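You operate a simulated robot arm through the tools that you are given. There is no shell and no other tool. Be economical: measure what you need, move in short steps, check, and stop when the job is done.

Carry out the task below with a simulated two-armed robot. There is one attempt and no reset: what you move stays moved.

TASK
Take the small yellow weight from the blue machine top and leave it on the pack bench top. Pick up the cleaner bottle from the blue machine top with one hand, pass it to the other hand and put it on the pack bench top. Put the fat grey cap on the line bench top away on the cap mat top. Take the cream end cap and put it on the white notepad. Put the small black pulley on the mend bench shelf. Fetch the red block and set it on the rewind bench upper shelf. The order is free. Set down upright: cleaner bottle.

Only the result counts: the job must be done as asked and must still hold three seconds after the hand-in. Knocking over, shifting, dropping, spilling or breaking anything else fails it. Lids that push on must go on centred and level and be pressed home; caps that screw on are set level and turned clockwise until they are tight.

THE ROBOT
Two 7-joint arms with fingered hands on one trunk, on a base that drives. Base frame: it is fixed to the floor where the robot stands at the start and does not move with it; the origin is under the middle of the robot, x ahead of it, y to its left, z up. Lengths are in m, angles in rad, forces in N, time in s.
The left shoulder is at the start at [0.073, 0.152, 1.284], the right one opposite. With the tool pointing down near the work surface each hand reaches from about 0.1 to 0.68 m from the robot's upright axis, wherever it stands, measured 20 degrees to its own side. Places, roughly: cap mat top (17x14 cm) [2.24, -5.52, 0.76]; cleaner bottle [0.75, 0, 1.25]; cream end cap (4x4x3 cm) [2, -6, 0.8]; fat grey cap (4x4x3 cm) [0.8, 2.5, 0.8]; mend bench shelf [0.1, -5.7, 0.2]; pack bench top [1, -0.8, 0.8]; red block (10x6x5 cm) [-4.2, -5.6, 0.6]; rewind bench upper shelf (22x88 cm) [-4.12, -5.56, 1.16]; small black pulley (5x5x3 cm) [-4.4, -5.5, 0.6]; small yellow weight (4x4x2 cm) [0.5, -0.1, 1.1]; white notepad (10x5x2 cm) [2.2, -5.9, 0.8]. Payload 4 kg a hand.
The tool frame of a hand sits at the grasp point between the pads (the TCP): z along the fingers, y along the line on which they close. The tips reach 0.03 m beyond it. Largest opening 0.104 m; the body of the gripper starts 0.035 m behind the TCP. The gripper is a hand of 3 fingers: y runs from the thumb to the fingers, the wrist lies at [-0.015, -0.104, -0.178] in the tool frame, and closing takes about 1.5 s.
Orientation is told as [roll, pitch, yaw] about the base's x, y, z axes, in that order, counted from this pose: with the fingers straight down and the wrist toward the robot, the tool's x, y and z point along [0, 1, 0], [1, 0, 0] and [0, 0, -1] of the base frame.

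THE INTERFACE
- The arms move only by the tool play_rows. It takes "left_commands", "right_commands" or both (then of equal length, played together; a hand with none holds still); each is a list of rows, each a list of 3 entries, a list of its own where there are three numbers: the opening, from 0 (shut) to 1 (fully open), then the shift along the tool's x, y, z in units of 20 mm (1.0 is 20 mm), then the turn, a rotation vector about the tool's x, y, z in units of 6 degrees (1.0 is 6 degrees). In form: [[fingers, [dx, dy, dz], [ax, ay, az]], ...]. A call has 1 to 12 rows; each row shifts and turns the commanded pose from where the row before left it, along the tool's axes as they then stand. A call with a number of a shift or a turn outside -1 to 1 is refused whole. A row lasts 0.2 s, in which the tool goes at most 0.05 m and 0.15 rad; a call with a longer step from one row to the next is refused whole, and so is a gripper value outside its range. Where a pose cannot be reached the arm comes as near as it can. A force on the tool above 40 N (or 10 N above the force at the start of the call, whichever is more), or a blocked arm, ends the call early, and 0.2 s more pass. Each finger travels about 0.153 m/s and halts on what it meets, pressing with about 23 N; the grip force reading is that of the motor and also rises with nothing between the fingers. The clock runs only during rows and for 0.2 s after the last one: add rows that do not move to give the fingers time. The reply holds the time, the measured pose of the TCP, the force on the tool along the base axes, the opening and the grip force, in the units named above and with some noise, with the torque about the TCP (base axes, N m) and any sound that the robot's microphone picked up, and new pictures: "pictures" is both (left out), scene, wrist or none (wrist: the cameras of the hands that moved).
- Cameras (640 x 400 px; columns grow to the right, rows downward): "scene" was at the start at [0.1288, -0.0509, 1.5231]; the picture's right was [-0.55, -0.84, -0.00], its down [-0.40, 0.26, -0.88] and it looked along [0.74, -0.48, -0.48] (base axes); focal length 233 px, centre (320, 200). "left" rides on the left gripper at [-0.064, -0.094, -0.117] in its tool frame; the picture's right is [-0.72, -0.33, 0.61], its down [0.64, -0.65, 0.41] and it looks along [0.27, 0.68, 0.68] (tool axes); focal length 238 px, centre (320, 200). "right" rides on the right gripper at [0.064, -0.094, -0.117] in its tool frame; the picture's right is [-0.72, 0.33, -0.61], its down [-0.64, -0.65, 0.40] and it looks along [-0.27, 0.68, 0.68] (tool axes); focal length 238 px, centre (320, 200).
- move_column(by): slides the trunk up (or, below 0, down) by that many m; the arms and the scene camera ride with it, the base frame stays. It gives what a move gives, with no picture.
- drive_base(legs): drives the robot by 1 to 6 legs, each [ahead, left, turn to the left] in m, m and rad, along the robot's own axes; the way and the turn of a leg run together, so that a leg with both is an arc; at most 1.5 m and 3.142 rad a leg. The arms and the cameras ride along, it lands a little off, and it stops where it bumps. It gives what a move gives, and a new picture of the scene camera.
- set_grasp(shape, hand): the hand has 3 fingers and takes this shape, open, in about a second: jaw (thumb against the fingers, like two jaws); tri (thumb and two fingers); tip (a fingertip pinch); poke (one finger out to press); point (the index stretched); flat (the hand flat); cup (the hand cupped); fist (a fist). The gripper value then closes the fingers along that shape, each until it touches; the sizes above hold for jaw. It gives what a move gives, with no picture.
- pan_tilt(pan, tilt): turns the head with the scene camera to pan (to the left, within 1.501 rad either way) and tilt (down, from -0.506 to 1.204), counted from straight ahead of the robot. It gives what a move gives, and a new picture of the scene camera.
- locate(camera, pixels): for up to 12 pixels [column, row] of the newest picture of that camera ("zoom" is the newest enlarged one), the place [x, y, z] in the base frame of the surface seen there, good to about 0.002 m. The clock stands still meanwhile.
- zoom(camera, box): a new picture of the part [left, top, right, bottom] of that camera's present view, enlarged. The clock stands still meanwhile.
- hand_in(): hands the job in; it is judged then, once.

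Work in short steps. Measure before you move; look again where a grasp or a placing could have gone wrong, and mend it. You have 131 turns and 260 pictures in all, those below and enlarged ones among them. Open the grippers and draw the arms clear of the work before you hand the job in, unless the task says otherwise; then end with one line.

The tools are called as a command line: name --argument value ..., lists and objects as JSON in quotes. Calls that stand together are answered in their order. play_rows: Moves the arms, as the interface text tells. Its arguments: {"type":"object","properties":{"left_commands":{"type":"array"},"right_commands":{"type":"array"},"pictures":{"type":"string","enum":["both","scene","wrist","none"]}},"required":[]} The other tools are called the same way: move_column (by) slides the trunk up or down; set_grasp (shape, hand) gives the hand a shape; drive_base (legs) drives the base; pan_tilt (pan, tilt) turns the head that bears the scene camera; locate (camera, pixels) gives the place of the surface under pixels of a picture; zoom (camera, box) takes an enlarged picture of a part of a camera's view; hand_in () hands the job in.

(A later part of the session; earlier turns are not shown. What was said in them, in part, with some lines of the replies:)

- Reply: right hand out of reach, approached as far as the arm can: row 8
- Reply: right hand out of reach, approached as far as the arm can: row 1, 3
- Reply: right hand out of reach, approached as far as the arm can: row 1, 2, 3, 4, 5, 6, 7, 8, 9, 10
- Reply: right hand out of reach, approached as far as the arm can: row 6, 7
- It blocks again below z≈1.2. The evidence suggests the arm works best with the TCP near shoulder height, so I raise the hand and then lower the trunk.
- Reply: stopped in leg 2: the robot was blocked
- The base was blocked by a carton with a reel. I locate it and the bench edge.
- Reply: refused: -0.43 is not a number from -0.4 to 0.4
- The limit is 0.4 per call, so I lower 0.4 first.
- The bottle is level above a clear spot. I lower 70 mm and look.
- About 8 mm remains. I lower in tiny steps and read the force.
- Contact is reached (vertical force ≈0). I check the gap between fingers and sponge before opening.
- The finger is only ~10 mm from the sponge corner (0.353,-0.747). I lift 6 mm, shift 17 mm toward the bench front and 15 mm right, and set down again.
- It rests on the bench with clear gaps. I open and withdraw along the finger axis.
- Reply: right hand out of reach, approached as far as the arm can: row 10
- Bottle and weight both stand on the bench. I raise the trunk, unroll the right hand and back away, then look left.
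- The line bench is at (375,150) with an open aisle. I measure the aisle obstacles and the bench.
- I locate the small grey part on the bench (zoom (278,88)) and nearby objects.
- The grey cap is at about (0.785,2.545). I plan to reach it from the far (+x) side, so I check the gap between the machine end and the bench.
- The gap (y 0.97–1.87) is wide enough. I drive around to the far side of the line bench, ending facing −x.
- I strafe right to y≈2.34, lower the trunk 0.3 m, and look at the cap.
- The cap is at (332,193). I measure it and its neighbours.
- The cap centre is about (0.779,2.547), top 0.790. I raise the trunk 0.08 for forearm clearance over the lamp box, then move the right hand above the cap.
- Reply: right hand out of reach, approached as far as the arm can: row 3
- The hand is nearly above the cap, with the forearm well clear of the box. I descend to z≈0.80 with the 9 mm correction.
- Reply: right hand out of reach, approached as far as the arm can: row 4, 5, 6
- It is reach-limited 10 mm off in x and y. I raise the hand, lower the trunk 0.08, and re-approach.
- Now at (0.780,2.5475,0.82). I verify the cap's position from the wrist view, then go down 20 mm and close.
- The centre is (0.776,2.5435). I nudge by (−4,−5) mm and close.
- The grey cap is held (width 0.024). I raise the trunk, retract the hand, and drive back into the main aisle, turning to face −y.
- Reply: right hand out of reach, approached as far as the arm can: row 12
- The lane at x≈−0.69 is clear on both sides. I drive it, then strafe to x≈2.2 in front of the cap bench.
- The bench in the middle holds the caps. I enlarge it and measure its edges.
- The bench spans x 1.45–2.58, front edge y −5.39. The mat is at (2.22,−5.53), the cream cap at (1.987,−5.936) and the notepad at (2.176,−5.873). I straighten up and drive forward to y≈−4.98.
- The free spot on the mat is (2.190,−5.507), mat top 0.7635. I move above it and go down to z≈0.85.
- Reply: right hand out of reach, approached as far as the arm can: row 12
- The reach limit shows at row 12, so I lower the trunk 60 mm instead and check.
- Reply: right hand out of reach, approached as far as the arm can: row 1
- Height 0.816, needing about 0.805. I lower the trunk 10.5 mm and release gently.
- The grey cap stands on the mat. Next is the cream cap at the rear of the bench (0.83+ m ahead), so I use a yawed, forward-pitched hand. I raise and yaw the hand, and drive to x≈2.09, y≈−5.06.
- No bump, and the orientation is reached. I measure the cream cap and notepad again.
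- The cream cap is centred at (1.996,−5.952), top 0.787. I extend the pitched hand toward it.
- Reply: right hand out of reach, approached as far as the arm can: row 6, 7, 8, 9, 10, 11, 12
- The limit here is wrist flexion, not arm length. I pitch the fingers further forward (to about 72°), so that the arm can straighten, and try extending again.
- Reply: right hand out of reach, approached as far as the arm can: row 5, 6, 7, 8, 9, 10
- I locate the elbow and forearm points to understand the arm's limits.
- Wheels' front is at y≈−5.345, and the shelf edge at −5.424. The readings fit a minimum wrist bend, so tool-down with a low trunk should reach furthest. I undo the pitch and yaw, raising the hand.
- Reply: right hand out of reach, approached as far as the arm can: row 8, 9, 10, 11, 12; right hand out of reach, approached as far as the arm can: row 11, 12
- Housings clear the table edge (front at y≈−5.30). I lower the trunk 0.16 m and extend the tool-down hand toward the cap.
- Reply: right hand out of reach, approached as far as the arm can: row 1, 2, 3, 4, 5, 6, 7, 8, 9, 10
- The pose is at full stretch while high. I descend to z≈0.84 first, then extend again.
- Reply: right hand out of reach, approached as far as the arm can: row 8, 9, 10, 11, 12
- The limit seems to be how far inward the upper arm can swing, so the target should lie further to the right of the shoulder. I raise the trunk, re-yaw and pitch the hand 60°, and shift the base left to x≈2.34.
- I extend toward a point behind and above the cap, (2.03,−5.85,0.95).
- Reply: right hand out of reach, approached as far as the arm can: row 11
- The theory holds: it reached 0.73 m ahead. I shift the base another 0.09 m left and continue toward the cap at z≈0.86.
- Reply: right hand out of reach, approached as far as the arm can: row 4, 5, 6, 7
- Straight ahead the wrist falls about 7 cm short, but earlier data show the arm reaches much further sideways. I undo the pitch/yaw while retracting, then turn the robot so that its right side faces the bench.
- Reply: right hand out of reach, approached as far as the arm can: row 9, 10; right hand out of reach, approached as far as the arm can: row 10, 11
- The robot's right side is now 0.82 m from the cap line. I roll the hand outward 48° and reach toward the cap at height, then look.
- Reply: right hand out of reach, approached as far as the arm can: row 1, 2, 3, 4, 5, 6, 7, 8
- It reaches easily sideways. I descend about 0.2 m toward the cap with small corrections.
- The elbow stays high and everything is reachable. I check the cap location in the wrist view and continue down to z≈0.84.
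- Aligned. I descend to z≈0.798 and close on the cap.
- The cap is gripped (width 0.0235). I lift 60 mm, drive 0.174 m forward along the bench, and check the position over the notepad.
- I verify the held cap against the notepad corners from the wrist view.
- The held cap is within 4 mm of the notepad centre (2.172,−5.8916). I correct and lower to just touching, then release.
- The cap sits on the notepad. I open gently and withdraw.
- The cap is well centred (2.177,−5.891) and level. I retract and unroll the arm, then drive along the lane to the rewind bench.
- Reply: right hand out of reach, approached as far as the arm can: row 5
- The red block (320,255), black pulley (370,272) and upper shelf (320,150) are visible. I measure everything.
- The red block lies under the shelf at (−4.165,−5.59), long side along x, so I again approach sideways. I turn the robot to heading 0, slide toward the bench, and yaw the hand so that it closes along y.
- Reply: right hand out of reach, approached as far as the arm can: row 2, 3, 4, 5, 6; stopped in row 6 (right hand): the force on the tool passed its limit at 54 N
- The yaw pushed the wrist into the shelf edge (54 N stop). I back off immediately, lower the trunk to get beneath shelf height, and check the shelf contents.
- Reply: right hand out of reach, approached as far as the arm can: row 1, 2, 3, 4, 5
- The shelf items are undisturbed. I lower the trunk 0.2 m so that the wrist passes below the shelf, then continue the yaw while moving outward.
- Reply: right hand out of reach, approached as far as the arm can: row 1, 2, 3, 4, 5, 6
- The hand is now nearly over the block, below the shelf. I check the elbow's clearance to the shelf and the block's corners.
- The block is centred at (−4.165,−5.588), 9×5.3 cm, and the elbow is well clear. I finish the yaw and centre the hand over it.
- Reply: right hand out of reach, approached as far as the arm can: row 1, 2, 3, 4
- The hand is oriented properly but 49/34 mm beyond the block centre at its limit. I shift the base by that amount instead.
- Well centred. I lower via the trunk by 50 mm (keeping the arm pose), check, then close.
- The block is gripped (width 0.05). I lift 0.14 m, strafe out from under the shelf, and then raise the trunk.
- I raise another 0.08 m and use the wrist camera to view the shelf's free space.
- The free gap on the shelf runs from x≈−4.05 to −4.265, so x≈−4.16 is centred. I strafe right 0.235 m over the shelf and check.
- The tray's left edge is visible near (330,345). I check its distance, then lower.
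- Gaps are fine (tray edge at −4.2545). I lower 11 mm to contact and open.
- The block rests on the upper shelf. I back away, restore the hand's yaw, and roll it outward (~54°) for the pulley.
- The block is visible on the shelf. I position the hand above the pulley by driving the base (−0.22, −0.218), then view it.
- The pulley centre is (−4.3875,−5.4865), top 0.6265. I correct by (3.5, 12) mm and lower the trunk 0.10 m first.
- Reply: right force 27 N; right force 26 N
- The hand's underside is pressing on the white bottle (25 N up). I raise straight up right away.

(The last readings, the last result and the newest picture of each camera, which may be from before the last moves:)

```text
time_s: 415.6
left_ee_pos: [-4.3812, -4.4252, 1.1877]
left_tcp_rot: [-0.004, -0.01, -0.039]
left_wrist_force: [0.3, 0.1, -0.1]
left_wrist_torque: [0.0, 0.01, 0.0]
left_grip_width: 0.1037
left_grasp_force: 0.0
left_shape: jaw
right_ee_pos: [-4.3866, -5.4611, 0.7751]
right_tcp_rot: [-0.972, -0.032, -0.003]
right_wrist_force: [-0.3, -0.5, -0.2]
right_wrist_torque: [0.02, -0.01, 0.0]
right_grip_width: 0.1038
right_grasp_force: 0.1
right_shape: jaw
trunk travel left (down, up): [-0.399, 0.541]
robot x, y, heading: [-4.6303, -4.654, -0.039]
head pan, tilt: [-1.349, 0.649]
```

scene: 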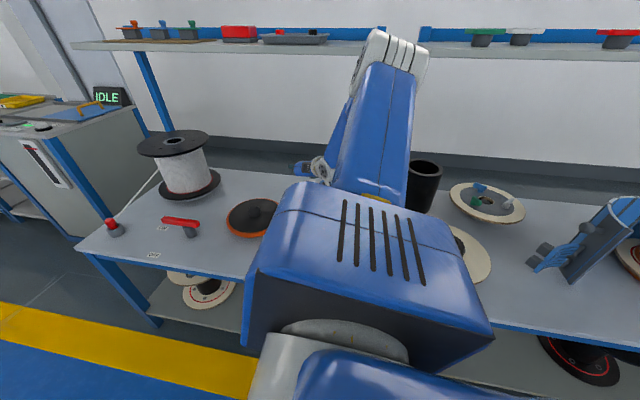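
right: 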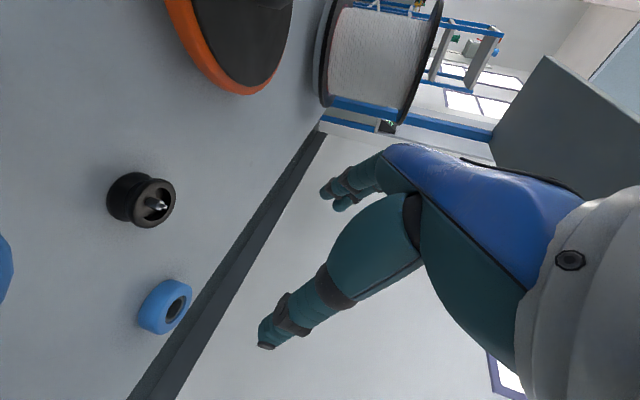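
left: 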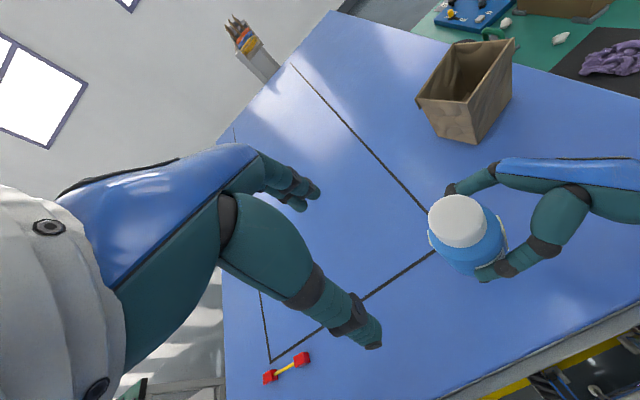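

I retreat and look at the bench to check the white bottle and measure clearances.

drive_base --legs '[[0, 0.3, 0]]'

play_rows --right_commands '[[1, [0, -1, 0], [0, 0, 0]], [1, [0, -1, 0], [0, 0, 0]], [1, [0, -1, 0], [0, 0, 0]]]' --pictures "wrist"

pan_tilt --pan -1.0 --tilt 0.7

```text
time_s: 417.6
left_ee_pos: [-4.3718, -4.129, 1.1886]
left_tcp_rot: [0.0, -0.009, -0.032]
left_wrist_force: [0.1, -0.2, 0.2]
left_wrist_torque: [0.02, -0.02, -0.01]
left_grip_width: 0.1035
left_grasp_force: 0.1
left_shape: jaw
right_ee_pos: [-4.3712, -5.1635, 0.7709]
right_tcp_rot: [-0.966, -0.034, 0.002]
right_wrist_force: [-0.8, 0.1, 1.1]
right_wrist_torque: [0.02, -0.01, 0.02]
right_grip_width: 0.1037
right_grasp_force: 0.0
right_shape: jaw
trunk travel left (down, up): [-0.399, 0.541]
robot x, y, heading: [-4.6215, -4.3543, -0.031]
head pan, tilt: [-1.349, 0.649]
```

scene: 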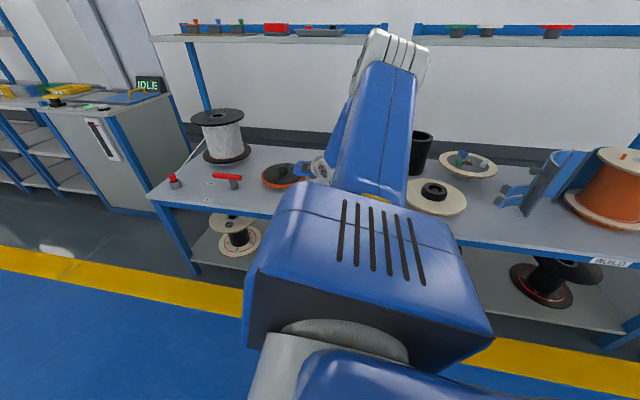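

```text
time_s: 418.4
left_ee_pos: [-4.3725, -4.1219, 1.1887]
left_tcp_rot: [-0.007, -0.011, -0.034]
left_wrist_force: [0.2, 0.9, -0.9]
left_wrist_torque: [-0.03, 0.02, -0.04]
left_grip_width: 0.1035
left_grasp_force: 0.1
left_shape: jaw
right_ee_pos: [-4.4323, -5.159, 0.7733]
right_tcp_rot: [-0.973, -0.033, 0.004]
right_wrist_force: [0.3, 0.2, -0.3]
right_wrist_torque: [0.02, 0.02, 0.02]
right_grip_width: 0.1039
right_grasp_force: 0.1
right_shape: jaw
trunk travel left (down, up): [-0.399, 0.541]
robot x, y, heading: [-4.6213, -4.3542, -0.034]
head pan, tilt: [-1.349, 0.649]
```

right: 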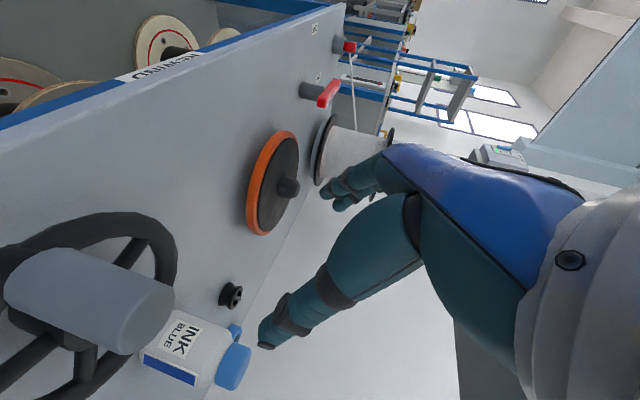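

```text
time_s: 419.2
left_ee_pos: [-4.3701, -4.1233, 1.1872]
left_tcp_rot: [-0.006, -0.011, -0.033]
left_wrist_force: [-0.5, -0.3, -0.2]
left_wrist_torque: [0.0, 0.01, -0.01]
left_grip_width: 0.1037
left_grasp_force: 0.2
left_shape: jaw
right_ee_pos: [-4.4323, -5.1578, 0.7733]
right_tcp_rot: [-0.973, -0.031, 0.003]
right_wrist_force: [-0.9, 0.1, 0.4]
right_wrist_torque: [-0.01, -0.03, 0.01]
right_grip_width: 0.1038
right_grasp_force: 0.2
right_shape: jaw
trunk travel left (down, up): [-0.399, 0.541]
robot x, y, heading: [-4.6214, -4.3561, -0.028]
head pan, tilt: [-1.0, 0.7]
```

scene: 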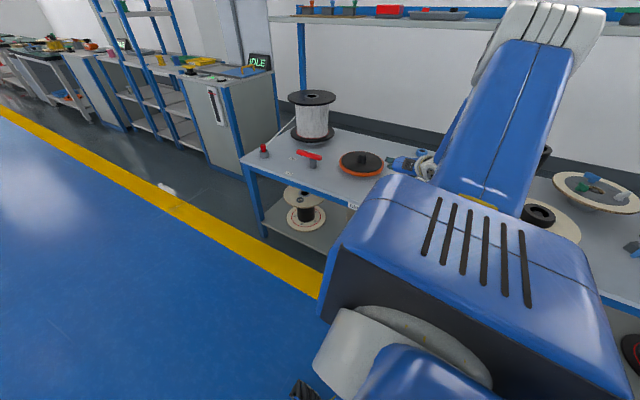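

The ink bottle still stands upright. I measure it, the crank handle, and compare with the first view.

locate --camera "right" --pixels '[[232, 365], [215, 345], [160, 355], [190, 380], [120, 300], [30, 280], [230, 295], [85, 360]]'

zoom --camera "right" --box '[0, 200, 280, 400]'

```text
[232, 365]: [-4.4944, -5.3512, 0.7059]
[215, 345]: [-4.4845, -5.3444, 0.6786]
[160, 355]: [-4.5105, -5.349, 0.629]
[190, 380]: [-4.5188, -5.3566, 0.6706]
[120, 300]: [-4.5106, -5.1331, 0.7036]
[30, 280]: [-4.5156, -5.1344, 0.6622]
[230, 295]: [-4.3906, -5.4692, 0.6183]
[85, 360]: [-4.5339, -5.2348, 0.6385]
```

```text
2.00 times, centred on (140, 300) of right
```

zoom: 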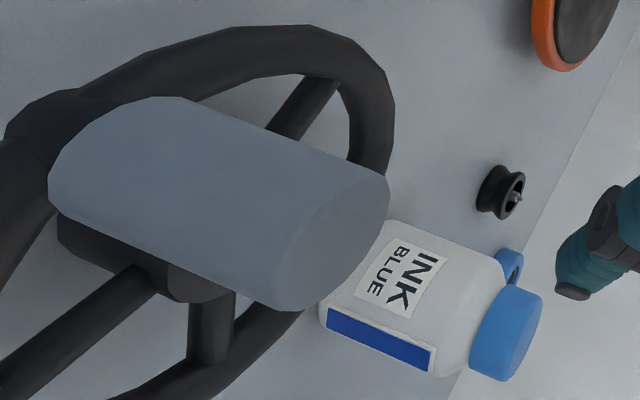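

The ink bottle stands at (−4.505,−5.365), top 0.715; the low-hanging wrist camera touched it. I will instead pick the pulley tool-down with yaw −90° (camera and wrist on the clear side). I raise the trunk and reorient.

move_column --by 0.12

play_rows --right_commands '[[1, [0, 0, 0], [0, 1, 0]], [1, [0, 0, 0], [0, 1, 0]], [1, [0, 0, 0], [0, 1, 0]], [1, [0, 0, 0], [0, 1, 0]], [1, [0, 0, 0], [0, 1, 0]], [1, [0, 0, 0], [0, 1, 0]], [1, [0, 0, 0], [0, 1, 0]], [1, [0, 0, 0], [0, 1, 0]], [1, [0, 0, 0], [0, 1, 0]], [1, [0, 0, 0], [0, 0, 1]], [1, [0, 0, 0], [0, 0, 1]], [1, [0, 0, 0], [0, 0, 1]]]' --pictures "none"

play_rows --right_commands '[[1, [0, 0, 0], [0, 0, 1]], [1, [0, 0, 0], [0, 0, 1]], [1, [0, 0, 0], [0, 0, 1]], [1, [0, 0, 0], [0, 0, 1]], [1, [0, 0, 0], [0, 0, 1]], [1, [0, 0, 0], [0, 0, 1]], [1, [0, 0, 0], [0, 0, 1]], [1, [0, 0, 0], [0, 0, 1]], [1, [0, 0, 0], [0, 0, 1]], [1, [0, 0, 0], [0, 0, 1]], [1, [0, 0, 0], [0, 0, 1]], [1, [0, 0, 0], [0, 0, 1]]]' --pictures "wrist"

```text
time_s: 420.8
left_ee_pos: [-4.3711, -4.1224, 1.3075]
left_tcp_rot: [-0.005, -0.011, -0.033]
left_wrist_force: [-0.7, -1.2, 0.2]
left_wrist_torque: [0.03, -0.03, 0.01]
left_grip_width: 0.1038
left_grasp_force: 0.1
left_shape: jaw
right_ee_pos: [-4.4321, -5.1584, 0.8942]
right_tcp_rot: [-0.971, -0.031, 0.002]
right_wrist_force: [0.8, 0.1, 0.7]
right_wrist_torque: [0.01, 0.0, -0.02]
right_grip_width: 0.104
right_grasp_force: 0.1
right_shape: jaw
trunk travel left (down, up): [-0.519, 0.421]
robot x, y, heading: [-4.6243, -4.3555, -0.034]
head pan, tilt: [-1.0, 0.7]
```

```text
time_s: 423.4
left_ee_pos: [-4.3707, -4.1225, 1.3067]
left_tcp_rot: [-0.006, -0.009, -0.032]
left_wrist_force: [0.3, -0.3, 0.0]
left_wrist_torque: [0.0, 0.03, -0.04]
left_grip_width: 0.1036
left_grasp_force: 0.0
left_shape: jaw
right_ee_pos: [-4.4306, -5.1591, 0.8942]
right_tcp_rot: [-0.02, -0.04, -0.313]
right_wrist_force: [-0.3, -0.2, -0.4]
right_wrist_torque: [0.03, -0.02, -0.01]
right_grip_width: 0.1039
right_grasp_force: 0.0
right_shape: jaw
trunk travel left (down, up): [-0.519, 0.421]
robot x, y, heading: [-4.6204, -4.3563, -0.029]
head pan, tilt: [-1.0, 0.7]
```

```text
time_s: 425.9
left_ee_pos: [-4.3719, -4.1222, 1.3082]
left_tcp_rot: [-0.006, -0.01, -0.032]
left_wrist_force: [-0.1, -0.2, 0.1]
left_wrist_torque: [0.01, 0.01, -0.01]
left_grip_width: 0.1035
left_grasp_force: 0.0
left_shape: jaw
right_ee_pos: [-4.4309, -5.159, 0.8934]
right_tcp_rot: [0.03, -0.03, -1.572]
right_wrist_force: [-0.2, 1.0, 0.3]
right_wrist_torque: [-0.02, 0.0, -0.02]
right_grip_width: 0.1033
right_grasp_force: 0.1
right_shape: jaw
trunk travel left (down, up): [-0.519, 0.421]
robot x, y, heading: [-4.6207, -4.3534, -0.031]
head pan, tilt: [-1.0, 0.7]
```

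right: 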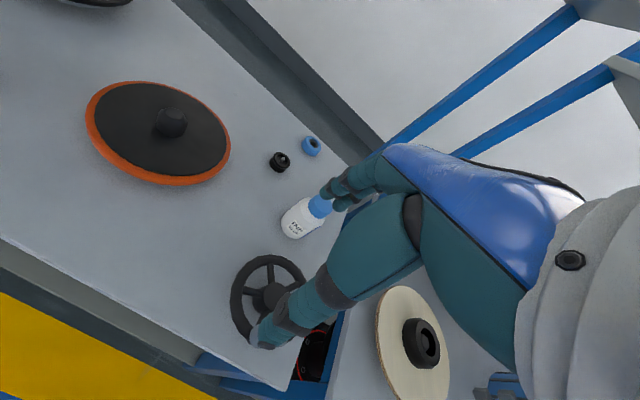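

Reoriented with the camera on the clear side. I lower 0.1 m and drive the hand over the pulley.

move_column --by -0.1

drive_base --legs '[[0.054, 0, 0], [0, -0.326, 0]]'

play_rows --right_commands '[[0.8, [0, 0, 0], [0, 0, 0]], [0.8, [0, 0, 0], [0, 0, 0]]]' --pictures "wrist"

```text
time_s: 427.3
left_ee_pos: [-4.3708, -4.1233, 1.207]
left_tcp_rot: [-0.005, -0.01, -0.033]
left_wrist_force: [-0.1, 1.0, -0.1]
left_wrist_torque: [0.02, 0.0, 0.01]
left_grip_width: 0.1039
left_grasp_force: 0.0
left_shape: jaw
right_ee_pos: [-4.4316, -5.1591, 0.7944]
right_tcp_rot: [0.032, -0.031, -1.568]
right_wrist_force: [0.0, -0.5, 0.3]
right_wrist_torque: [-0.01, 0.02, 0.0]
right_grip_width: 0.1042
right_grasp_force: 0.1
right_shape: jaw
trunk travel left (down, up): [-0.419, 0.521]
robot x, y, heading: [-4.6215, -4.3538, -0.03]
head pan, tilt: [-1.0, 0.7]
```

```text
time_s: 429.9
left_ee_pos: [-4.3274, -4.4384, 1.207]
left_tcp_rot: [-0.008, -0.009, -0.038]
left_wrist_force: [0.0, -0.2, -0.7]
left_wrist_torque: [-0.01, 0.0, 0.0]
left_grip_width: 0.1038
left_grasp_force: 0.0
left_shape: jaw
right_ee_pos: [-4.3926, -5.4764, 0.7961]
right_tcp_rot: [0.032, -0.035, -1.574]
right_wrist_force: [0.3, -0.1, -0.7]
right_wrist_torque: [0.01, 0.0, 0.03]
right_grip_width: 0.1038
right_grasp_force: 0.0
right_shape: jaw
trunk travel left (down, up): [-0.419, 0.521]
robot x, y, heading: [-4.5806, -4.6754, -0.035]
head pan, tilt: [-1.0, 0.7]
```

scene: 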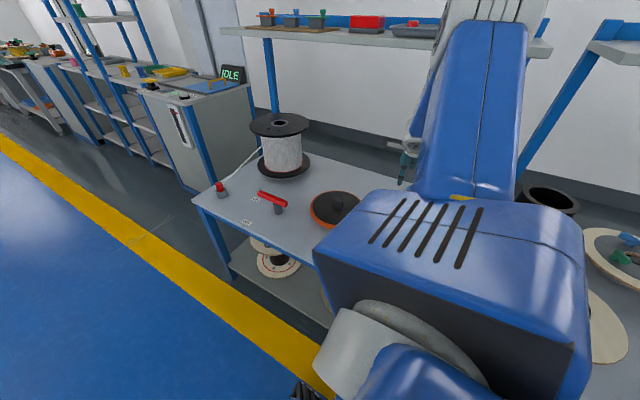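

```text
time_s: 430.6
left_ee_pos: [-4.3298, -4.4391, 1.2059]
left_tcp_rot: [-0.009, -0.008, -0.036]
left_wrist_force: [0.7, -0.5, -0.6]
left_wrist_torque: [-0.06, 0.0, 0.0]
left_grip_width: 0.1038
left_grasp_force: 0.0
left_shape: jaw
right_ee_pos: [-4.3925, -5.4772, 0.7961]
right_tcp_rot: [0.029, -0.035, -1.572]
right_wrist_force: [0.4, 0.9, 0.6]
right_wrist_torque: [-0.04, 0.01, 0.03]
right_grip_width: 0.0835
right_grasp_force: 0.1
right_shape: jaw
trunk travel left (down, up): [-0.419, 0.521]
robot x, y, heading: [-4.579, -4.6732, -0.035]
head pan, tilt: [-1.0, 0.7]
```

right: 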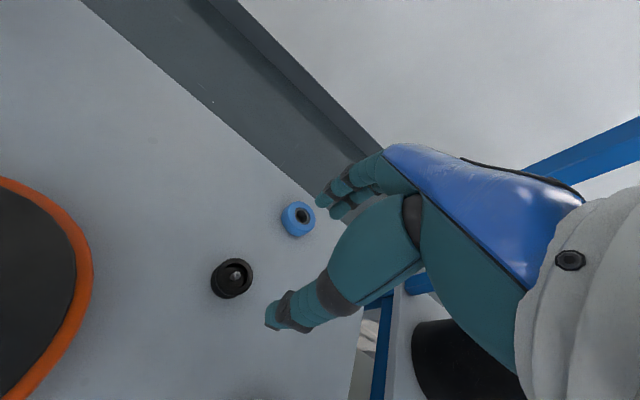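

I locate the pulley precisely from this view.

locate --camera "right" --pixels '[[232, 262], [250, 275], [222, 285], [245, 292], [236, 260], [298, 205], [285, 222]]'

zoom --camera "right" --box '[190, 180, 350, 320]'

```text
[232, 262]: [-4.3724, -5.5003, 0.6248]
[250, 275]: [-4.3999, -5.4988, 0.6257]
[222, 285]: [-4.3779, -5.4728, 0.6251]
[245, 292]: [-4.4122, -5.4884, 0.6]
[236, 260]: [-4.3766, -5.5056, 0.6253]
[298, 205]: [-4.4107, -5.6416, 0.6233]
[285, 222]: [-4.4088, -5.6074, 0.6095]
```

```text
2.86 times, centred on (270, 250) of right
```

zoom: 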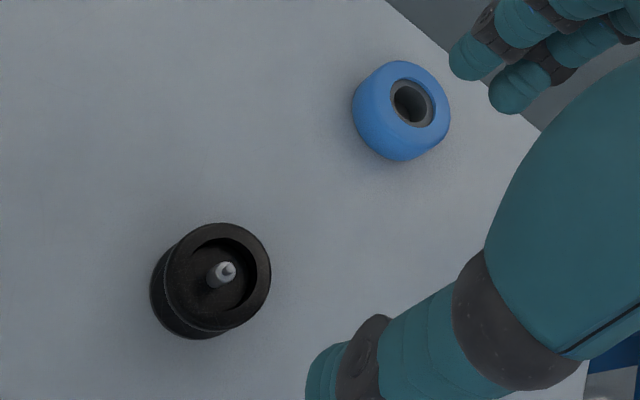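

Centre (−4.386,−5.488). I correct by (6.5,−11) mm, then lower in two stages watching the force.

play_rows --right_commands '[[0.8, [0.32, 0.55, 0], [0, 0, 0]], [0.8, [0, 0, 0], [0, 0, 0]]]' --pictures "none"

move_column --by -0.1

play_rows --right_commands '[[0.8, [0, 0, 0], [0, 0, 0]]]' --pictures "wrist"

```text
time_s: 431.1
left_ee_pos: [-4.3286, -4.4429, 1.2071]
left_tcp_rot: [-0.006, -0.009, -0.037]
left_wrist_force: [0.2, -0.2, -0.3]
left_wrist_torque: [0.01, 0.01, -0.01]
left_grip_width: 0.1039
left_grasp_force: 0.0
left_shape: jaw
right_ee_pos: [-4.3859, -5.4899, 0.7926]
right_tcp_rot: [0.031, -0.03, -1.573]
right_wrist_force: [-0.5, 0.5, -0.7]
right_wrist_torque: [0.0, 0.01, -0.02]
right_grip_width: 0.0834
right_grasp_force: 0.1
right_shape: jaw
trunk travel left (down, up): [-0.419, 0.521]
robot x, y, heading: [-4.5786, -4.6741, -0.036]
head pan, tilt: [-1.0, 0.7]
```

```text
time_s: 432.5
left_ee_pos: [-4.3288, -4.444, 1.1075]
left_tcp_rot: [-0.003, -0.01, -0.035]
left_wrist_force: [0.2, -1.0, 0.3]
left_wrist_torque: [0.0, -0.02, 0.02]
left_grip_width: 0.1039
left_grasp_force: 0.1
left_shape: jaw
right_ee_pos: [-4.3866, -5.4902, 0.6936]
right_tcp_rot: [0.032, -0.029, -1.572]
right_wrist_force: [0.0, -0.1, 0.5]
right_wrist_torque: [0.01, 0.01, -0.02]
right_grip_width: 0.0836
right_grasp_force: 0.1
right_shape: jaw
trunk travel left (down, up): [-0.319, 0.621]
robot x, y, heading: [-4.5838, -4.6764, -0.03]
head pan, tilt: [-1.0, 0.7]
```

```text
time_s: 432.9
left_ee_pos: [-4.3277, -4.443, 1.1079]
left_tcp_rot: [-0.006, -0.01, -0.038]
left_wrist_force: [0.3, -0.8, -0.2]
left_wrist_torque: [-0.03, -0.01, 0.0]
left_grip_width: 0.1035
left_grasp_force: 0.0
left_shape: jaw
right_ee_pos: [-4.387, -5.4906, 0.6938]
right_tcp_rot: [0.032, -0.03, -1.572]
right_wrist_force: [-0.6, 0.6, 0.3]
right_wrist_torque: [0.01, 0.04, -0.05]
right_grip_width: 0.0835
right_grasp_force: 0.1
right_shape: jaw
trunk travel left (down, up): [-0.319, 0.621]
robot x, y, heading: [-4.5793, -4.6743, -0.036]
head pan, tilt: [-1.0, 0.7]
```

right: 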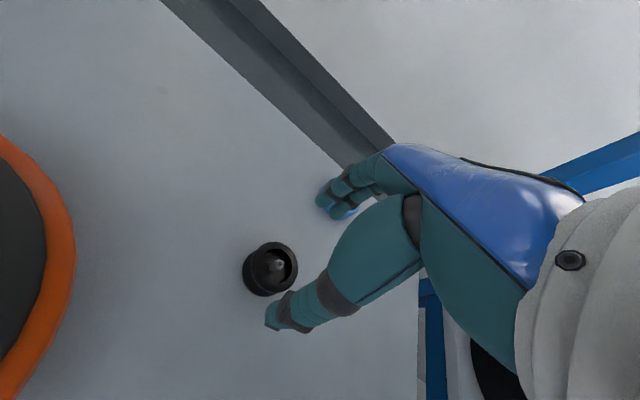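

Force is zero and the alignment good. I lower 59 mm and close.

move_column --by -0.059

play_rows --right_commands '[[0.7, [0, 0, 0], [0, 0, 0]], [0.5, [0, 0, 0], [0, 0, 0]], [0.4, [0, 0, 0], [0, 0, 0]], [0.3, [0, 0, 0], [0, 0, 0]], [0, [0, 0, 0], [0, 0, 0]], [0, [0, 0, 0], [0, 0, 0]], [0, [0, 0, 0], [0, 0, 0]], [0, [0, 0, 0], [0, 0, 0]]]' --pictures "wrist"

```text
time_s: 433.9
left_ee_pos: [-4.3293, -4.4424, 1.0484]
left_tcp_rot: [-0.005, -0.01, -0.035]
left_wrist_force: [0.3, 0.0, 0.4]
left_wrist_torque: [-0.02, -0.05, -0.03]
left_grip_width: 0.1036
left_grasp_force: 0.1
left_shape: jaw
right_ee_pos: [-4.3875, -5.4905, 0.6355]
right_tcp_rot: [0.031, -0.03, -1.573]
right_wrist_force: [0.2, 0.1, -0.1]
right_wrist_torque: [0.01, 0.01, -0.02]
right_grip_width: 0.0833
right_grasp_force: 0.1
right_shape: jaw
trunk travel left (down, up): [-0.26, 0.68]
robot x, y, heading: [-4.5795, -4.6785, -0.037]
head pan, tilt: [-1.0, 0.7]
```

```text
time_s: 435.7
left_ee_pos: [-4.3287, -4.4431, 1.0484]
left_tcp_rot: [-0.006, -0.007, -0.037]
left_wrist_force: [-0.5, 1.1, -0.6]
left_wrist_torque: [0.0, -0.01, -0.03]
left_grip_width: 0.1036
left_grasp_force: 0.1
left_shape: jaw
right_ee_pos: [-4.3864, -5.4902, 0.6343]
right_tcp_rot: [0.032, -0.03, -1.571]
right_wrist_force: [-0.2, 0.7, 1.1]
right_wrist_torque: [0.01, -0.02, 0.02]
right_grip_width: 0.036
right_grasp_force: 22.7
right_shape: jaw
trunk travel left (down, up): [-0.26, 0.68]
robot x, y, heading: [-4.5813, -4.671, -0.034]
head pan, tilt: [-1.0, 0.7]
```

right: 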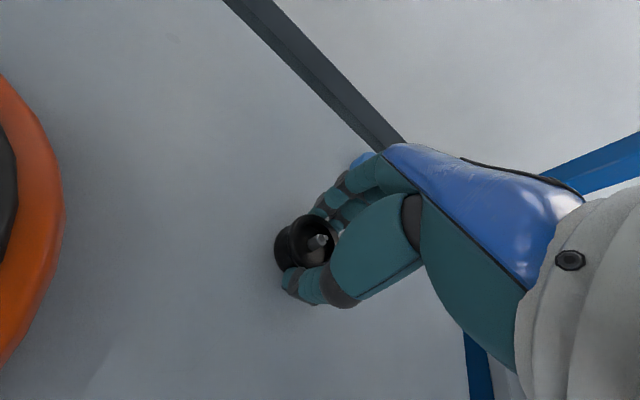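

The pulley is gripped (width 0.036). I lift, strafe well clear of the benches, and drive along to the mend bench.

move_column --by 0.15

drive_base --legs '[[0, 0.8, 0], [0, 0, 0.035], [1.5, 0, 0], [1.5, 0, 0], [1.45, 0, 0]]'

pan_tilt --pan -1.3 --tilt 0.5

```text
time_s: 437.4
left_ee_pos: [-4.328, -4.4442, 1.1986]
left_tcp_rot: [-0.006, -0.008, -0.037]
left_wrist_force: [0.2, -0.3, -1.0]
left_wrist_torque: [-0.01, -0.04, 0.02]
left_grip_width: 0.1037
left_grasp_force: 0.1
left_shape: jaw
right_ee_pos: [-4.3854, -5.4902, 0.7839]
right_tcp_rot: [0.031, -0.028, -1.573]
right_wrist_force: [-0.2, -0.7, -0.1]
right_wrist_torque: [-0.03, 0.05, 0.0]
right_grip_width: 0.036
right_grasp_force: 22.7
right_shape: jaw
trunk travel left (down, up): [-0.41, 0.53]
robot x, y, heading: [-4.576, -4.677, -0.034]
head pan, tilt: [-1.0, 0.7]
```

```text
time_s: 462.9
left_ee_pos: [0.1191, -3.6816, 1.1975]
left_tcp_rot: [-0.004, -0.01, -0.011]
left_wrist_force: [-0.1, 0.9, 0.9]
left_wrist_torque: [-0.04, -0.03, -0.01]
left_grip_width: 0.1037
left_grasp_force: 0.1
left_shape: jaw
right_ee_pos: [0.0867, -4.729, 0.7845]
right_tcp_rot: [0.031, -0.029, -1.548]
right_wrist_force: [-0.3, -0.2, -0.5]
right_wrist_torque: [-0.01, -0.01, 0.0]
right_grip_width: 0.0361
right_grasp_force: 22.5
right_shape: jaw
trunk travel left (down, up): [-0.41, 0.53]
robot x, y, heading: [-0.1235, -3.9189, -0.006]
head pan, tilt: [-1.0, 0.7]
```

scene: 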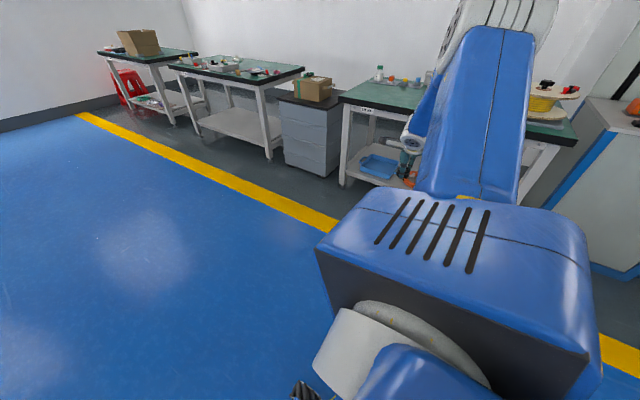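

```text
time_s: 463.7
left_ee_pos: [0.1196, -3.681, 1.1984]
left_tcp_rot: [-0.006, -0.011, -0.012]
left_wrist_force: [0.2, 0.4, 0.8]
left_wrist_torque: [0.0, -0.01, -0.01]
left_grip_width: 0.1038
left_grasp_force: 0.1
left_shape: jaw
right_ee_pos: [0.0872, -4.7276, 0.785]
right_tcp_rot: [0.03, -0.029, -1.548]
right_wrist_force: [0.0, 0.9, -0.1]
right_wrist_torque: [-0.01, -0.03, -0.02]
right_grip_width: 0.036
right_grasp_force: 22.6
right_shape: jaw
trunk travel left (down, up): [-0.41, 0.53]
robot x, y, heading: [-0.1259, -3.9212, -0.005]
head pan, tilt: [-1.3, 0.499]
```

scene: 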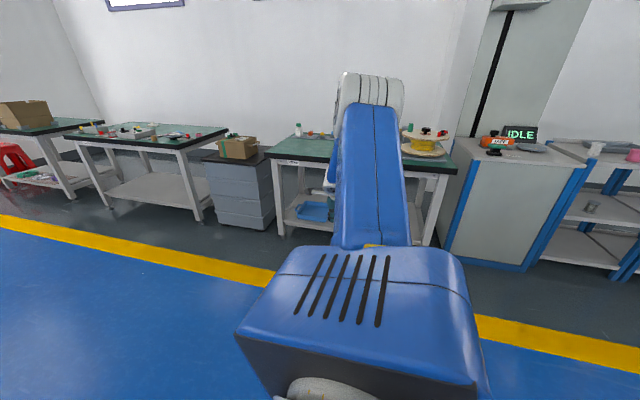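

The arm hides the shelf in the head view, so I look through the right wrist camera and zoom in on the visible part.

zoom --camera "right" --box '[0, 0, 640, 400]'

zoom --camera "scene" --box '[260, 120, 480, 260]'

locate --camera "scene" --pixels '[[310, 163], [440, 175], [425, 238], [312, 212], [335, 200], [420, 215], [280, 215], [445, 190], [300, 205], [418, 190]]'

```text
1.00 times, centred on (320, 200) of right (not enlarged: the box is as wide or as high as the picture)
```

zoom: 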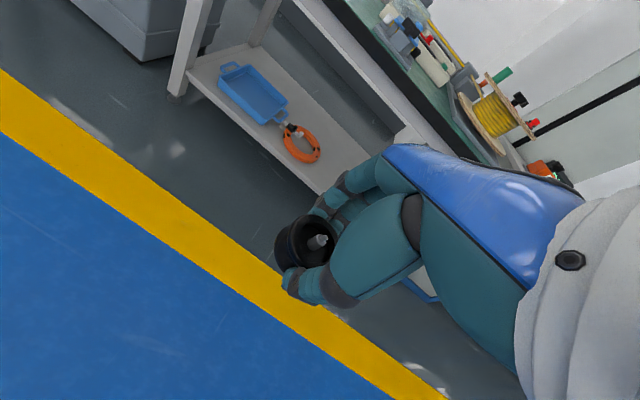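

```text
2.86 times, centred on (370, 190) of scene
```

zoom: 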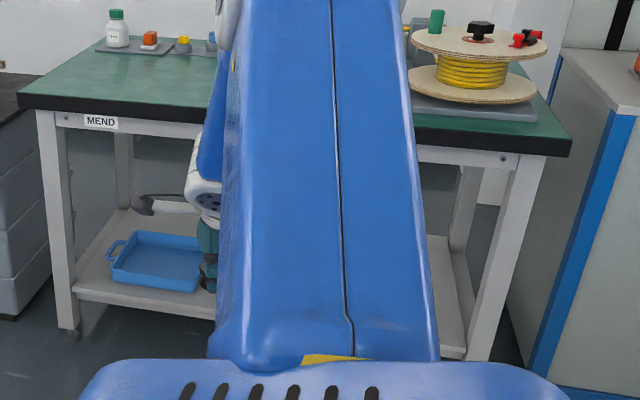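

```text
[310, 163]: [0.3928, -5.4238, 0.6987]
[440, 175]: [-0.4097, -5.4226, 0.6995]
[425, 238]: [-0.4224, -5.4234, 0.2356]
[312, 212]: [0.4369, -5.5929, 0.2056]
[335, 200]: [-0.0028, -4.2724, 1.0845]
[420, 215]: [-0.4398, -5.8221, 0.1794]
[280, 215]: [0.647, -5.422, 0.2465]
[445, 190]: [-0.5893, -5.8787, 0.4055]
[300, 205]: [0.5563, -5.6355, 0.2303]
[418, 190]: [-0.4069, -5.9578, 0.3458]
```

I measure the shelf surface, tray and orange item through the wrist camera.

locate --camera "right" --pixels '[[303, 145], [290, 150], [318, 150], [335, 150], [340, 170], [310, 180], [215, 80], [355, 150], [345, 130], [330, 120], [385, 100], [255, 90]]'

```text
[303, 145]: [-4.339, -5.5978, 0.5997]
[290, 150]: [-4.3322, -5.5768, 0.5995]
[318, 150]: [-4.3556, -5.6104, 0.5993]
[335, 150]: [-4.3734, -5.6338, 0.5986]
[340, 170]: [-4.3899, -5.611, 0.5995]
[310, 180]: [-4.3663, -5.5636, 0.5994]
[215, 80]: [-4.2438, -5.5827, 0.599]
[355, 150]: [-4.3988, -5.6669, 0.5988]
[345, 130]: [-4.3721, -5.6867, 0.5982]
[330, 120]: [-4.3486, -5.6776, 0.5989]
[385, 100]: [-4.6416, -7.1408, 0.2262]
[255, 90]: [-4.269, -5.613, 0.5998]
```

That used an older picture. I test how low the arm can go here over open floor: trunk down 0.4, then hand down 0.14, with fresh pictures.

move_column --by -0.4

play_rows --right_commands '[[0, [0, 0, 1], [0, 0, 0]], [0, [0, 0, 1], [0, 0, 0]], [0, [0, 0, 1], [0, 0, 0]], [0, [0, 0, 1], [0, 0, 0]], [0, [0, 0, 1], [0, 0, 0]], [0, [0, 0, 1], [0, 0, 0]], [0, [0, 0, 0.5], [0, 0, 0]]]' --pictures "both"

```text
time_s: 467.5
left_ee_pos: [0.1187, -3.6803, 0.7981]
left_tcp_rot: [-0.004, -0.011, -0.012]
left_wrist_force: [-0.7, -0.1, -0.4]
left_wrist_torque: [-0.02, -0.01, 0.01]
left_grip_width: 0.1037
left_grasp_force: 0.0
left_shape: jaw
right_ee_pos: [0.0867, -4.7285, 0.3836]
right_tcp_rot: [0.031, -0.03, -1.547]
right_wrist_force: [0.8, -0.4, -1.1]
right_wrist_torque: [-0.02, 0.0, -0.01]
right_grip_width: 0.0362
right_grasp_force: 23.6
right_shape: jaw
trunk travel left (down, up): [-0.01, 0.93]
robot x, y, heading: [-0.1264, -3.9177, -0.012]
head pan, tilt: [-1.3, 0.499]
```

```text
time_s: 469.1
left_ee_pos: [0.119, -3.6817, 0.7985]
left_tcp_rot: [-0.005, -0.01, -0.013]
left_wrist_force: [-0.1, 0.8, -0.4]
left_wrist_torque: [-0.01, 0.01, -0.01]
left_grip_width: 0.1039
left_grasp_force: 0.1
left_shape: jaw
right_ee_pos: [0.0914, -4.7328, 0.255]
right_tcp_rot: [0.032, -0.029, -1.548]
right_wrist_force: [0.2, -0.5, 0.3]
right_wrist_torque: [0.01, 0.02, -0.03]
right_grip_width: 0.0362
right_grasp_force: 23.2
right_shape: jaw
trunk travel left (down, up): [-0.01, 0.93]
robot x, y, heading: [-0.1231, -3.9199, -0.007]
head pan, tilt: [-1.3, 0.499]
```

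scene: 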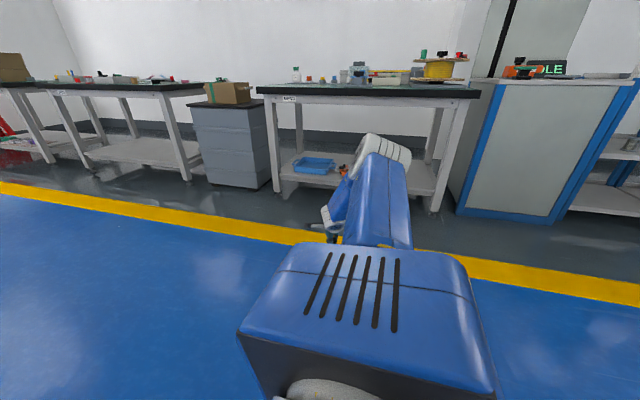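
right: 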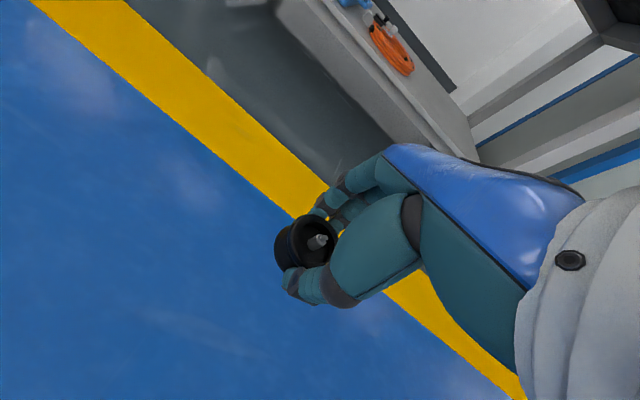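

It reaches z 0.255 tool-down with no limit. I measure the elbow height, shelf and its items.

locate --camera "scene" --pixels '[[380, 142], [360, 150], [400, 165], [350, 195], [425, 190], [415, 172], [297, 175], [330, 178], [343, 172], [428, 206], [345, 98], [325, 235]]'

locate --camera "right" --pixels '[[400, 55], [410, 70], [420, 80], [440, 110], [400, 90], [370, 60], [430, 130], [450, 90]]'

```text
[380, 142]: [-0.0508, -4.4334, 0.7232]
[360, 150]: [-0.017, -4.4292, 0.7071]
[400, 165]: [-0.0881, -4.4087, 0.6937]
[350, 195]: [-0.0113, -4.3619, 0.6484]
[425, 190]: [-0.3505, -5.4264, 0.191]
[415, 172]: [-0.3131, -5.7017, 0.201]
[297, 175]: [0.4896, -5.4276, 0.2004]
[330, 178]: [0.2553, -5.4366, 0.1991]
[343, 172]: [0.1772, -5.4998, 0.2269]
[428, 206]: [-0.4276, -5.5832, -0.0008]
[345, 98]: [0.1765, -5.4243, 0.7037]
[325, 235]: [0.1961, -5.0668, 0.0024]
```

```text
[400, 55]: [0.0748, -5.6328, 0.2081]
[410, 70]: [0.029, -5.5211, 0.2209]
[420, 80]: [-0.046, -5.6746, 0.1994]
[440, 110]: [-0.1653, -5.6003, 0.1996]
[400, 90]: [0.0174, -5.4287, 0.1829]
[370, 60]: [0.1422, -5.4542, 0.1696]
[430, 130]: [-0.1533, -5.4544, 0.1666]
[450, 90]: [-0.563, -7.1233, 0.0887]
```

The shelf is at z 0.20, front edge y −5.425, and free for x<−0.05. I raise the hand 40 mm and drive so that the pulley arrives at about (−0.18,−5.52).

play_rows --right_commands '[[0, [0, 0, -1], [0, 0, 0]], [0, [0, 0, -1], [0, 0, 0]], [0, [0, 0, 0], [0, 0, 0]]]' --pictures "none"

drive_base --legs '[[-0.275, 0, 0], [0, -0.6, 0]]'

play_rows --right_commands '[[0, [0, 0, 0], [0, 0, 0]]]' --pictures "wrist"

```text
time_s: 469.9
left_ee_pos: [0.1181, -3.6811, 0.7978]
left_tcp_rot: [-0.007, -0.011, -0.012]
left_wrist_force: [-0.2, 0.3, 0.4]
left_wrist_torque: [0.01, 0.01, 0.03]
left_grip_width: 0.1036
left_grasp_force: 0.0
left_shape: jaw
right_ee_pos: [0.0886, -4.7314, 0.2951]
right_tcp_rot: [0.032, -0.029, -1.546]
right_wrist_force: [0.4, 0.7, -0.3]
right_wrist_torque: [-0.02, -0.02, 0.03]
right_grip_width: 0.0364
right_grasp_force: 22.9
right_shape: jaw
trunk travel left (down, up): [-0.01, 0.93]
robot x, y, heading: [-0.1264, -3.9225, -0.006]
head pan, tilt: [-1.3, 0.499]
```

```text
time_s: 474.8
left_ee_pos: [-0.1629, -4.2739, 0.7989]
left_tcp_rot: [-0.006, -0.01, -0.018]
left_wrist_force: [-0.5, -1.0, 0.7]
left_wrist_torque: [0.03, 0.01, 0.01]
left_grip_width: 0.1038
left_grasp_force: 0.0
left_shape: jaw
right_ee_pos: [-0.2001, -5.3259, 0.2956]
right_tcp_rot: [0.031, -0.031, -1.557]
right_wrist_force: [-0.5, -0.2, -0.8]
right_wrist_torque: [-0.03, 0.0, 0.02]
right_grip_width: 0.036
right_grasp_force: 23.4
right_shape: jaw
trunk travel left (down, up): [-0.01, 0.93]
robot x, y, heading: [-0.4063, -4.5141, -0.015]
head pan, tilt: [-1.3, 0.499]
```

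scene: 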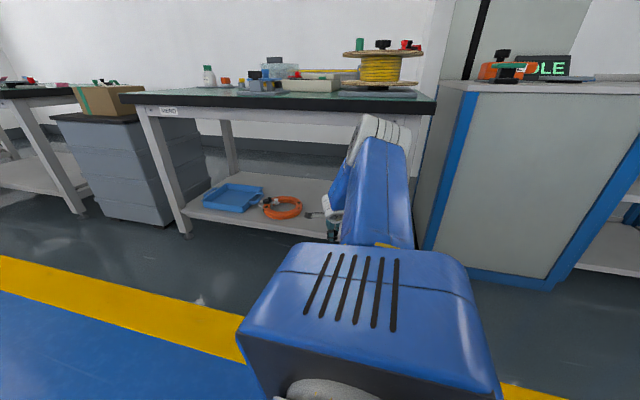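

```text
time_s: 475.2
left_ee_pos: [-0.1621, -4.2745, 0.7974]
left_tcp_rot: [-0.005, -0.008, -0.019]
left_wrist_force: [-0.8, 0.3, -0.7]
left_wrist_torque: [-0.01, 0.03, -0.01]
left_grip_width: 0.1039
left_grasp_force: 0.1
left_shape: jaw
right_ee_pos: [-0.2001, -5.3239, 0.2948]
right_tcp_rot: [0.03, -0.03, -1.555]
right_wrist_force: [0.7, 0.4, -0.7]
right_wrist_torque: [-0.01, -0.05, 0.01]
right_grip_width: 0.0361
right_grasp_force: 22.7
right_shape: jaw
trunk travel left (down, up): [-0.01, 0.93]
robot x, y, heading: [-0.4101, -4.5104, -0.019]
head pan, tilt: [-1.3, 0.499]
```

right: 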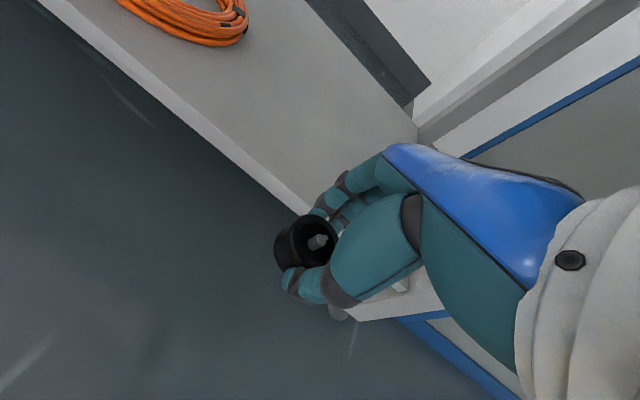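

The leg (x≈−0.42) and cable (x>0) are clear. I strafe the last 0.19 m and check.

drive_base --legs '[[0, -0.19, 0]]'

play_rows --right_commands '[[0, [0, 0, 0.8], [0, 0, 0]], [0, [0, 0, 0.8], [0, 0, 0]], [0, [0, 0, 0], [0, 0, 0]]]' --pictures "wrist"

```text
time_s: 476.8
left_ee_pos: [-0.1659, -4.4614, 0.7992]
left_tcp_rot: [-0.006, -0.009, -0.019]
left_wrist_force: [0.7, -0.4, 0.8]
left_wrist_torque: [0.01, 0.03, 0.01]
left_grip_width: 0.1035
left_grasp_force: 0.1
left_shape: jaw
right_ee_pos: [-0.2035, -5.5126, 0.2954]
right_tcp_rot: [0.033, -0.031, -1.554]
right_wrist_force: [-0.3, -0.2, -0.4]
right_wrist_torque: [-0.02, 0.04, 0.01]
right_grip_width: 0.0361
right_grasp_force: 23.0
right_shape: jaw
trunk travel left (down, up): [-0.01, 0.93]
robot x, y, heading: [-0.4113, -4.697, -0.016]
head pan, tilt: [-1.3, 0.499]
```

scene: 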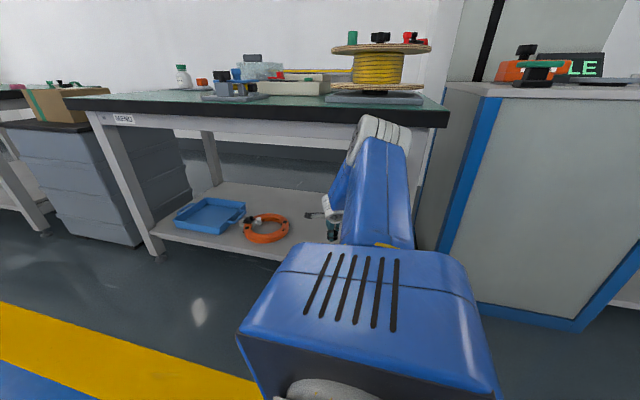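

```text
time_s: 477.6
left_ee_pos: [-0.1642, -4.4631, 0.7993]
left_tcp_rot: [-0.002, -0.01, -0.019]
left_wrist_force: [0.0, 0.8, 0.1]
left_wrist_torque: [-0.01, -0.05, 0.01]
left_grip_width: 0.1038
left_grasp_force: 0.1
left_shape: jaw
right_ee_pos: [-0.2036, -5.5135, 0.2602]
right_tcp_rot: [0.031, -0.028, -1.556]
right_wrist_force: [-0.8, 0.3, -1.0]
right_wrist_torque: [0.04, -0.03, 0.01]
right_grip_width: 0.0363
right_grasp_force: 22.8
right_shape: jaw
trunk travel left (down, up): [-0.01, 0.93]
robot x, y, heading: [-0.4118, -4.6984, -0.014]
head pan, tilt: [-1.3, 0.499]
```

right: 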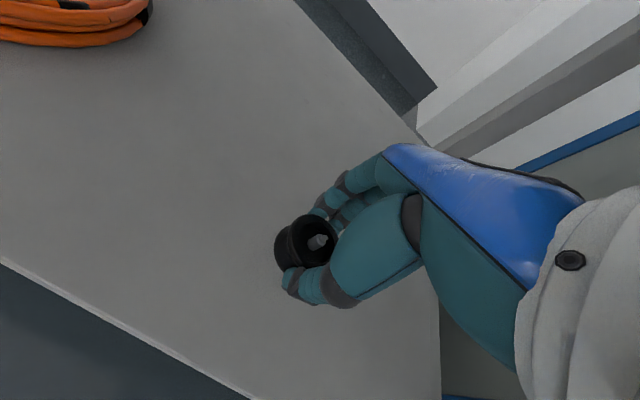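

The pulley is over the shelf, bottom about 26 mm above it. I lower to TCP z≈0.2345, release and lift off.

play_rows --right_commands '[[0, [0, 0, 0.8], [0, 0, 0]], [0, [0, 0, 0.45], [0, 0, 0]], [0, [0, 0, 0], [0, 0, 0]], [0.4, [0, 0, 0], [0, 0, 0]], [0.55, [0, 0, 0], [0, 0, 0]], [0.65, [0, 0, 0], [0, 0, 0]], [0.65, [0, 0, 0], [0, 0, 0]], [0.65, [0, 0, -0.5], [0, 0, 0]], [0.65, [0, 0, -1], [0, 0, 0]], [0.65, [0, 0, -1], [0, 0, 0]], [0.65, [0, 0, -0.5], [0, 0, 0]]]' --pictures "wrist"

```text
time_s: 480.0
left_ee_pos: [-0.1651, -4.4628, 0.7977]
left_tcp_rot: [-0.004, -0.008, -0.02]
left_wrist_force: [0.1, -1.0, 0.0]
left_wrist_torque: [0.02, -0.02, -0.01]
left_grip_width: 0.1037
left_grasp_force: 0.1
left_shape: jaw
right_ee_pos: [-0.2044, -5.5114, 0.2976]
right_tcp_rot: [0.032, -0.027, -1.558]
right_wrist_force: [0.1, -0.6, 0.3]
right_wrist_torque: [0.01, 0.0, 0.0]
right_grip_width: 0.0672
right_grasp_force: 0.0
right_shape: jaw
trunk travel left (down, up): [-0.01, 0.93]
robot x, y, heading: [-0.4127, -4.6992, -0.017]
head pan, tilt: [-1.3, 0.499]
```

right: 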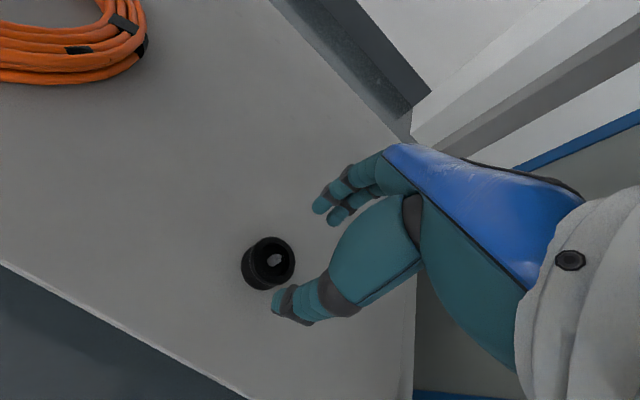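

The pulley stands flat on the shelf. I raise 20 mm more, withdraw sideways and confirm.

play_rows --right_commands '[[0.65, [0, 0, -1], [0, 0, 0]], [0.65, [0, 0, 0], [0, 0, 0]]]' --pictures "none"

drive_base --legs '[[0, 0.6, 0]]'

play_rows --right_commands '[[1, [0, 0, -1], [0, 0, 0]], [1, [0, 0, -1], [0, 0, 0]]]' --pictures "both"

```text
time_s: 480.6
left_ee_pos: [-0.165, -4.4627, 0.7982]
left_tcp_rot: [-0.001, -0.008, -0.018]
left_wrist_force: [0.7, 0.7, 0.5]
left_wrist_torque: [0.01, 0.01, -0.01]
left_grip_width: 0.1037
left_grasp_force: 0.1
left_shape: jaw
right_ee_pos: [-0.2048, -5.5112, 0.3175]
right_tcp_rot: [0.032, -0.027, -1.558]
right_wrist_force: [-0.1, 1.0, 0.1]
right_wrist_torque: [0.0, -0.01, 0.0]
right_grip_width: 0.0672
right_grasp_force: 0.0
right_shape: jaw
trunk travel left (down, up): [-0.01, 0.93]
robot x, y, heading: [-0.4117, -4.6983, -0.02]
head pan, tilt: [-1.3, 0.499]
```

```text
time_s: 484.0
left_ee_pos: [-0.1572, -3.853, 0.7988]
left_tcp_rot: [-0.005, -0.009, -0.014]
left_wrist_force: [-0.6, -0.4, -0.1]
left_wrist_torque: [-0.02, 0.0, 0.02]
left_grip_width: 0.104
left_grasp_force: 0.1
left_shape: jaw
right_ee_pos: [-0.1921, -4.9029, 0.3157]
right_tcp_rot: [0.034, -0.029, -1.55]
right_wrist_force: [-0.1, -0.3, 0.0]
right_wrist_torque: [-0.02, -0.01, -0.02]
right_grip_width: 0.0672
right_grasp_force: 0.1
right_shape: jaw
trunk travel left (down, up): [-0.01, 0.93]
robot x, y, heading: [-0.4044, -4.0918, -0.013]
head pan, tilt: [-1.3, 0.499]
```

scene: 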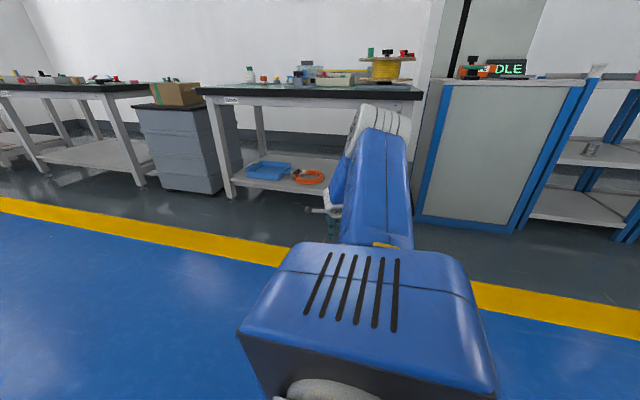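

```text
time_s: 484.6
left_ee_pos: [-0.1579, -3.8523, 0.7977]
left_tcp_rot: [-0.006, -0.009, -0.014]
left_wrist_force: [-0.3, -0.4, -0.5]
left_wrist_torque: [0.05, -0.04, -0.03]
left_grip_width: 0.1036
left_grasp_force: 0.0
left_shape: jaw
right_ee_pos: [-0.1911, -4.9014, 0.3576]
right_tcp_rot: [0.031, -0.028, -1.552]
right_wrist_force: [-0.7, -0.6, 0.1]
right_wrist_torque: [-0.02, 0.01, -0.02]
right_grip_width: 0.1039
right_grasp_force: 0.1
right_shape: jaw
trunk travel left (down, up): [-0.01, 0.93]
robot x, y, heading: [-0.4032, -4.093, -0.009]
head pan, tilt: [-1.3, 0.499]
```

scene: 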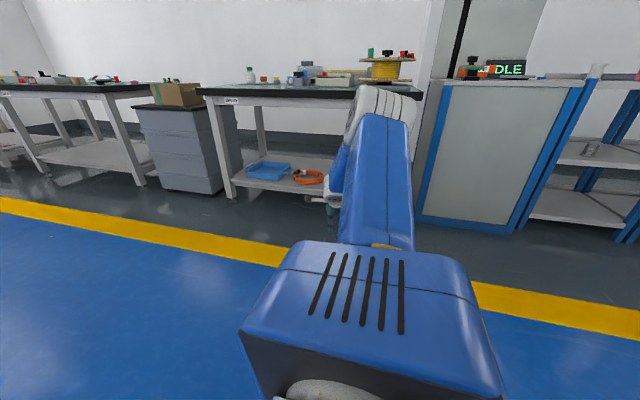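
right: 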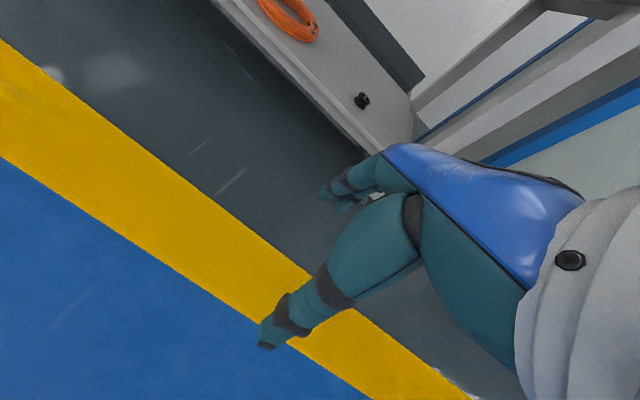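

The pulley stands on the mend bench shelf (wrist view (362,100)). All six items are placed, both hands are open, and the arms are clear, so I hand in.

hand_in

```text
The job is handed in.
```

I put all six items in their places and handed the job in; the judging result has not come back. While reaching for the pulley, the wrist camera pressed on the white ink bottle on the rewind bench with about 25 N. The bottle stayed upright, but I did not check whether it moved. The base also bumped the reel carton beside the pack bench once, and the right hand hit the front edge of the rewind bench's upper shelf at 54 N. The shelf items looked undisturbed, but I did not check whether the carton moved.
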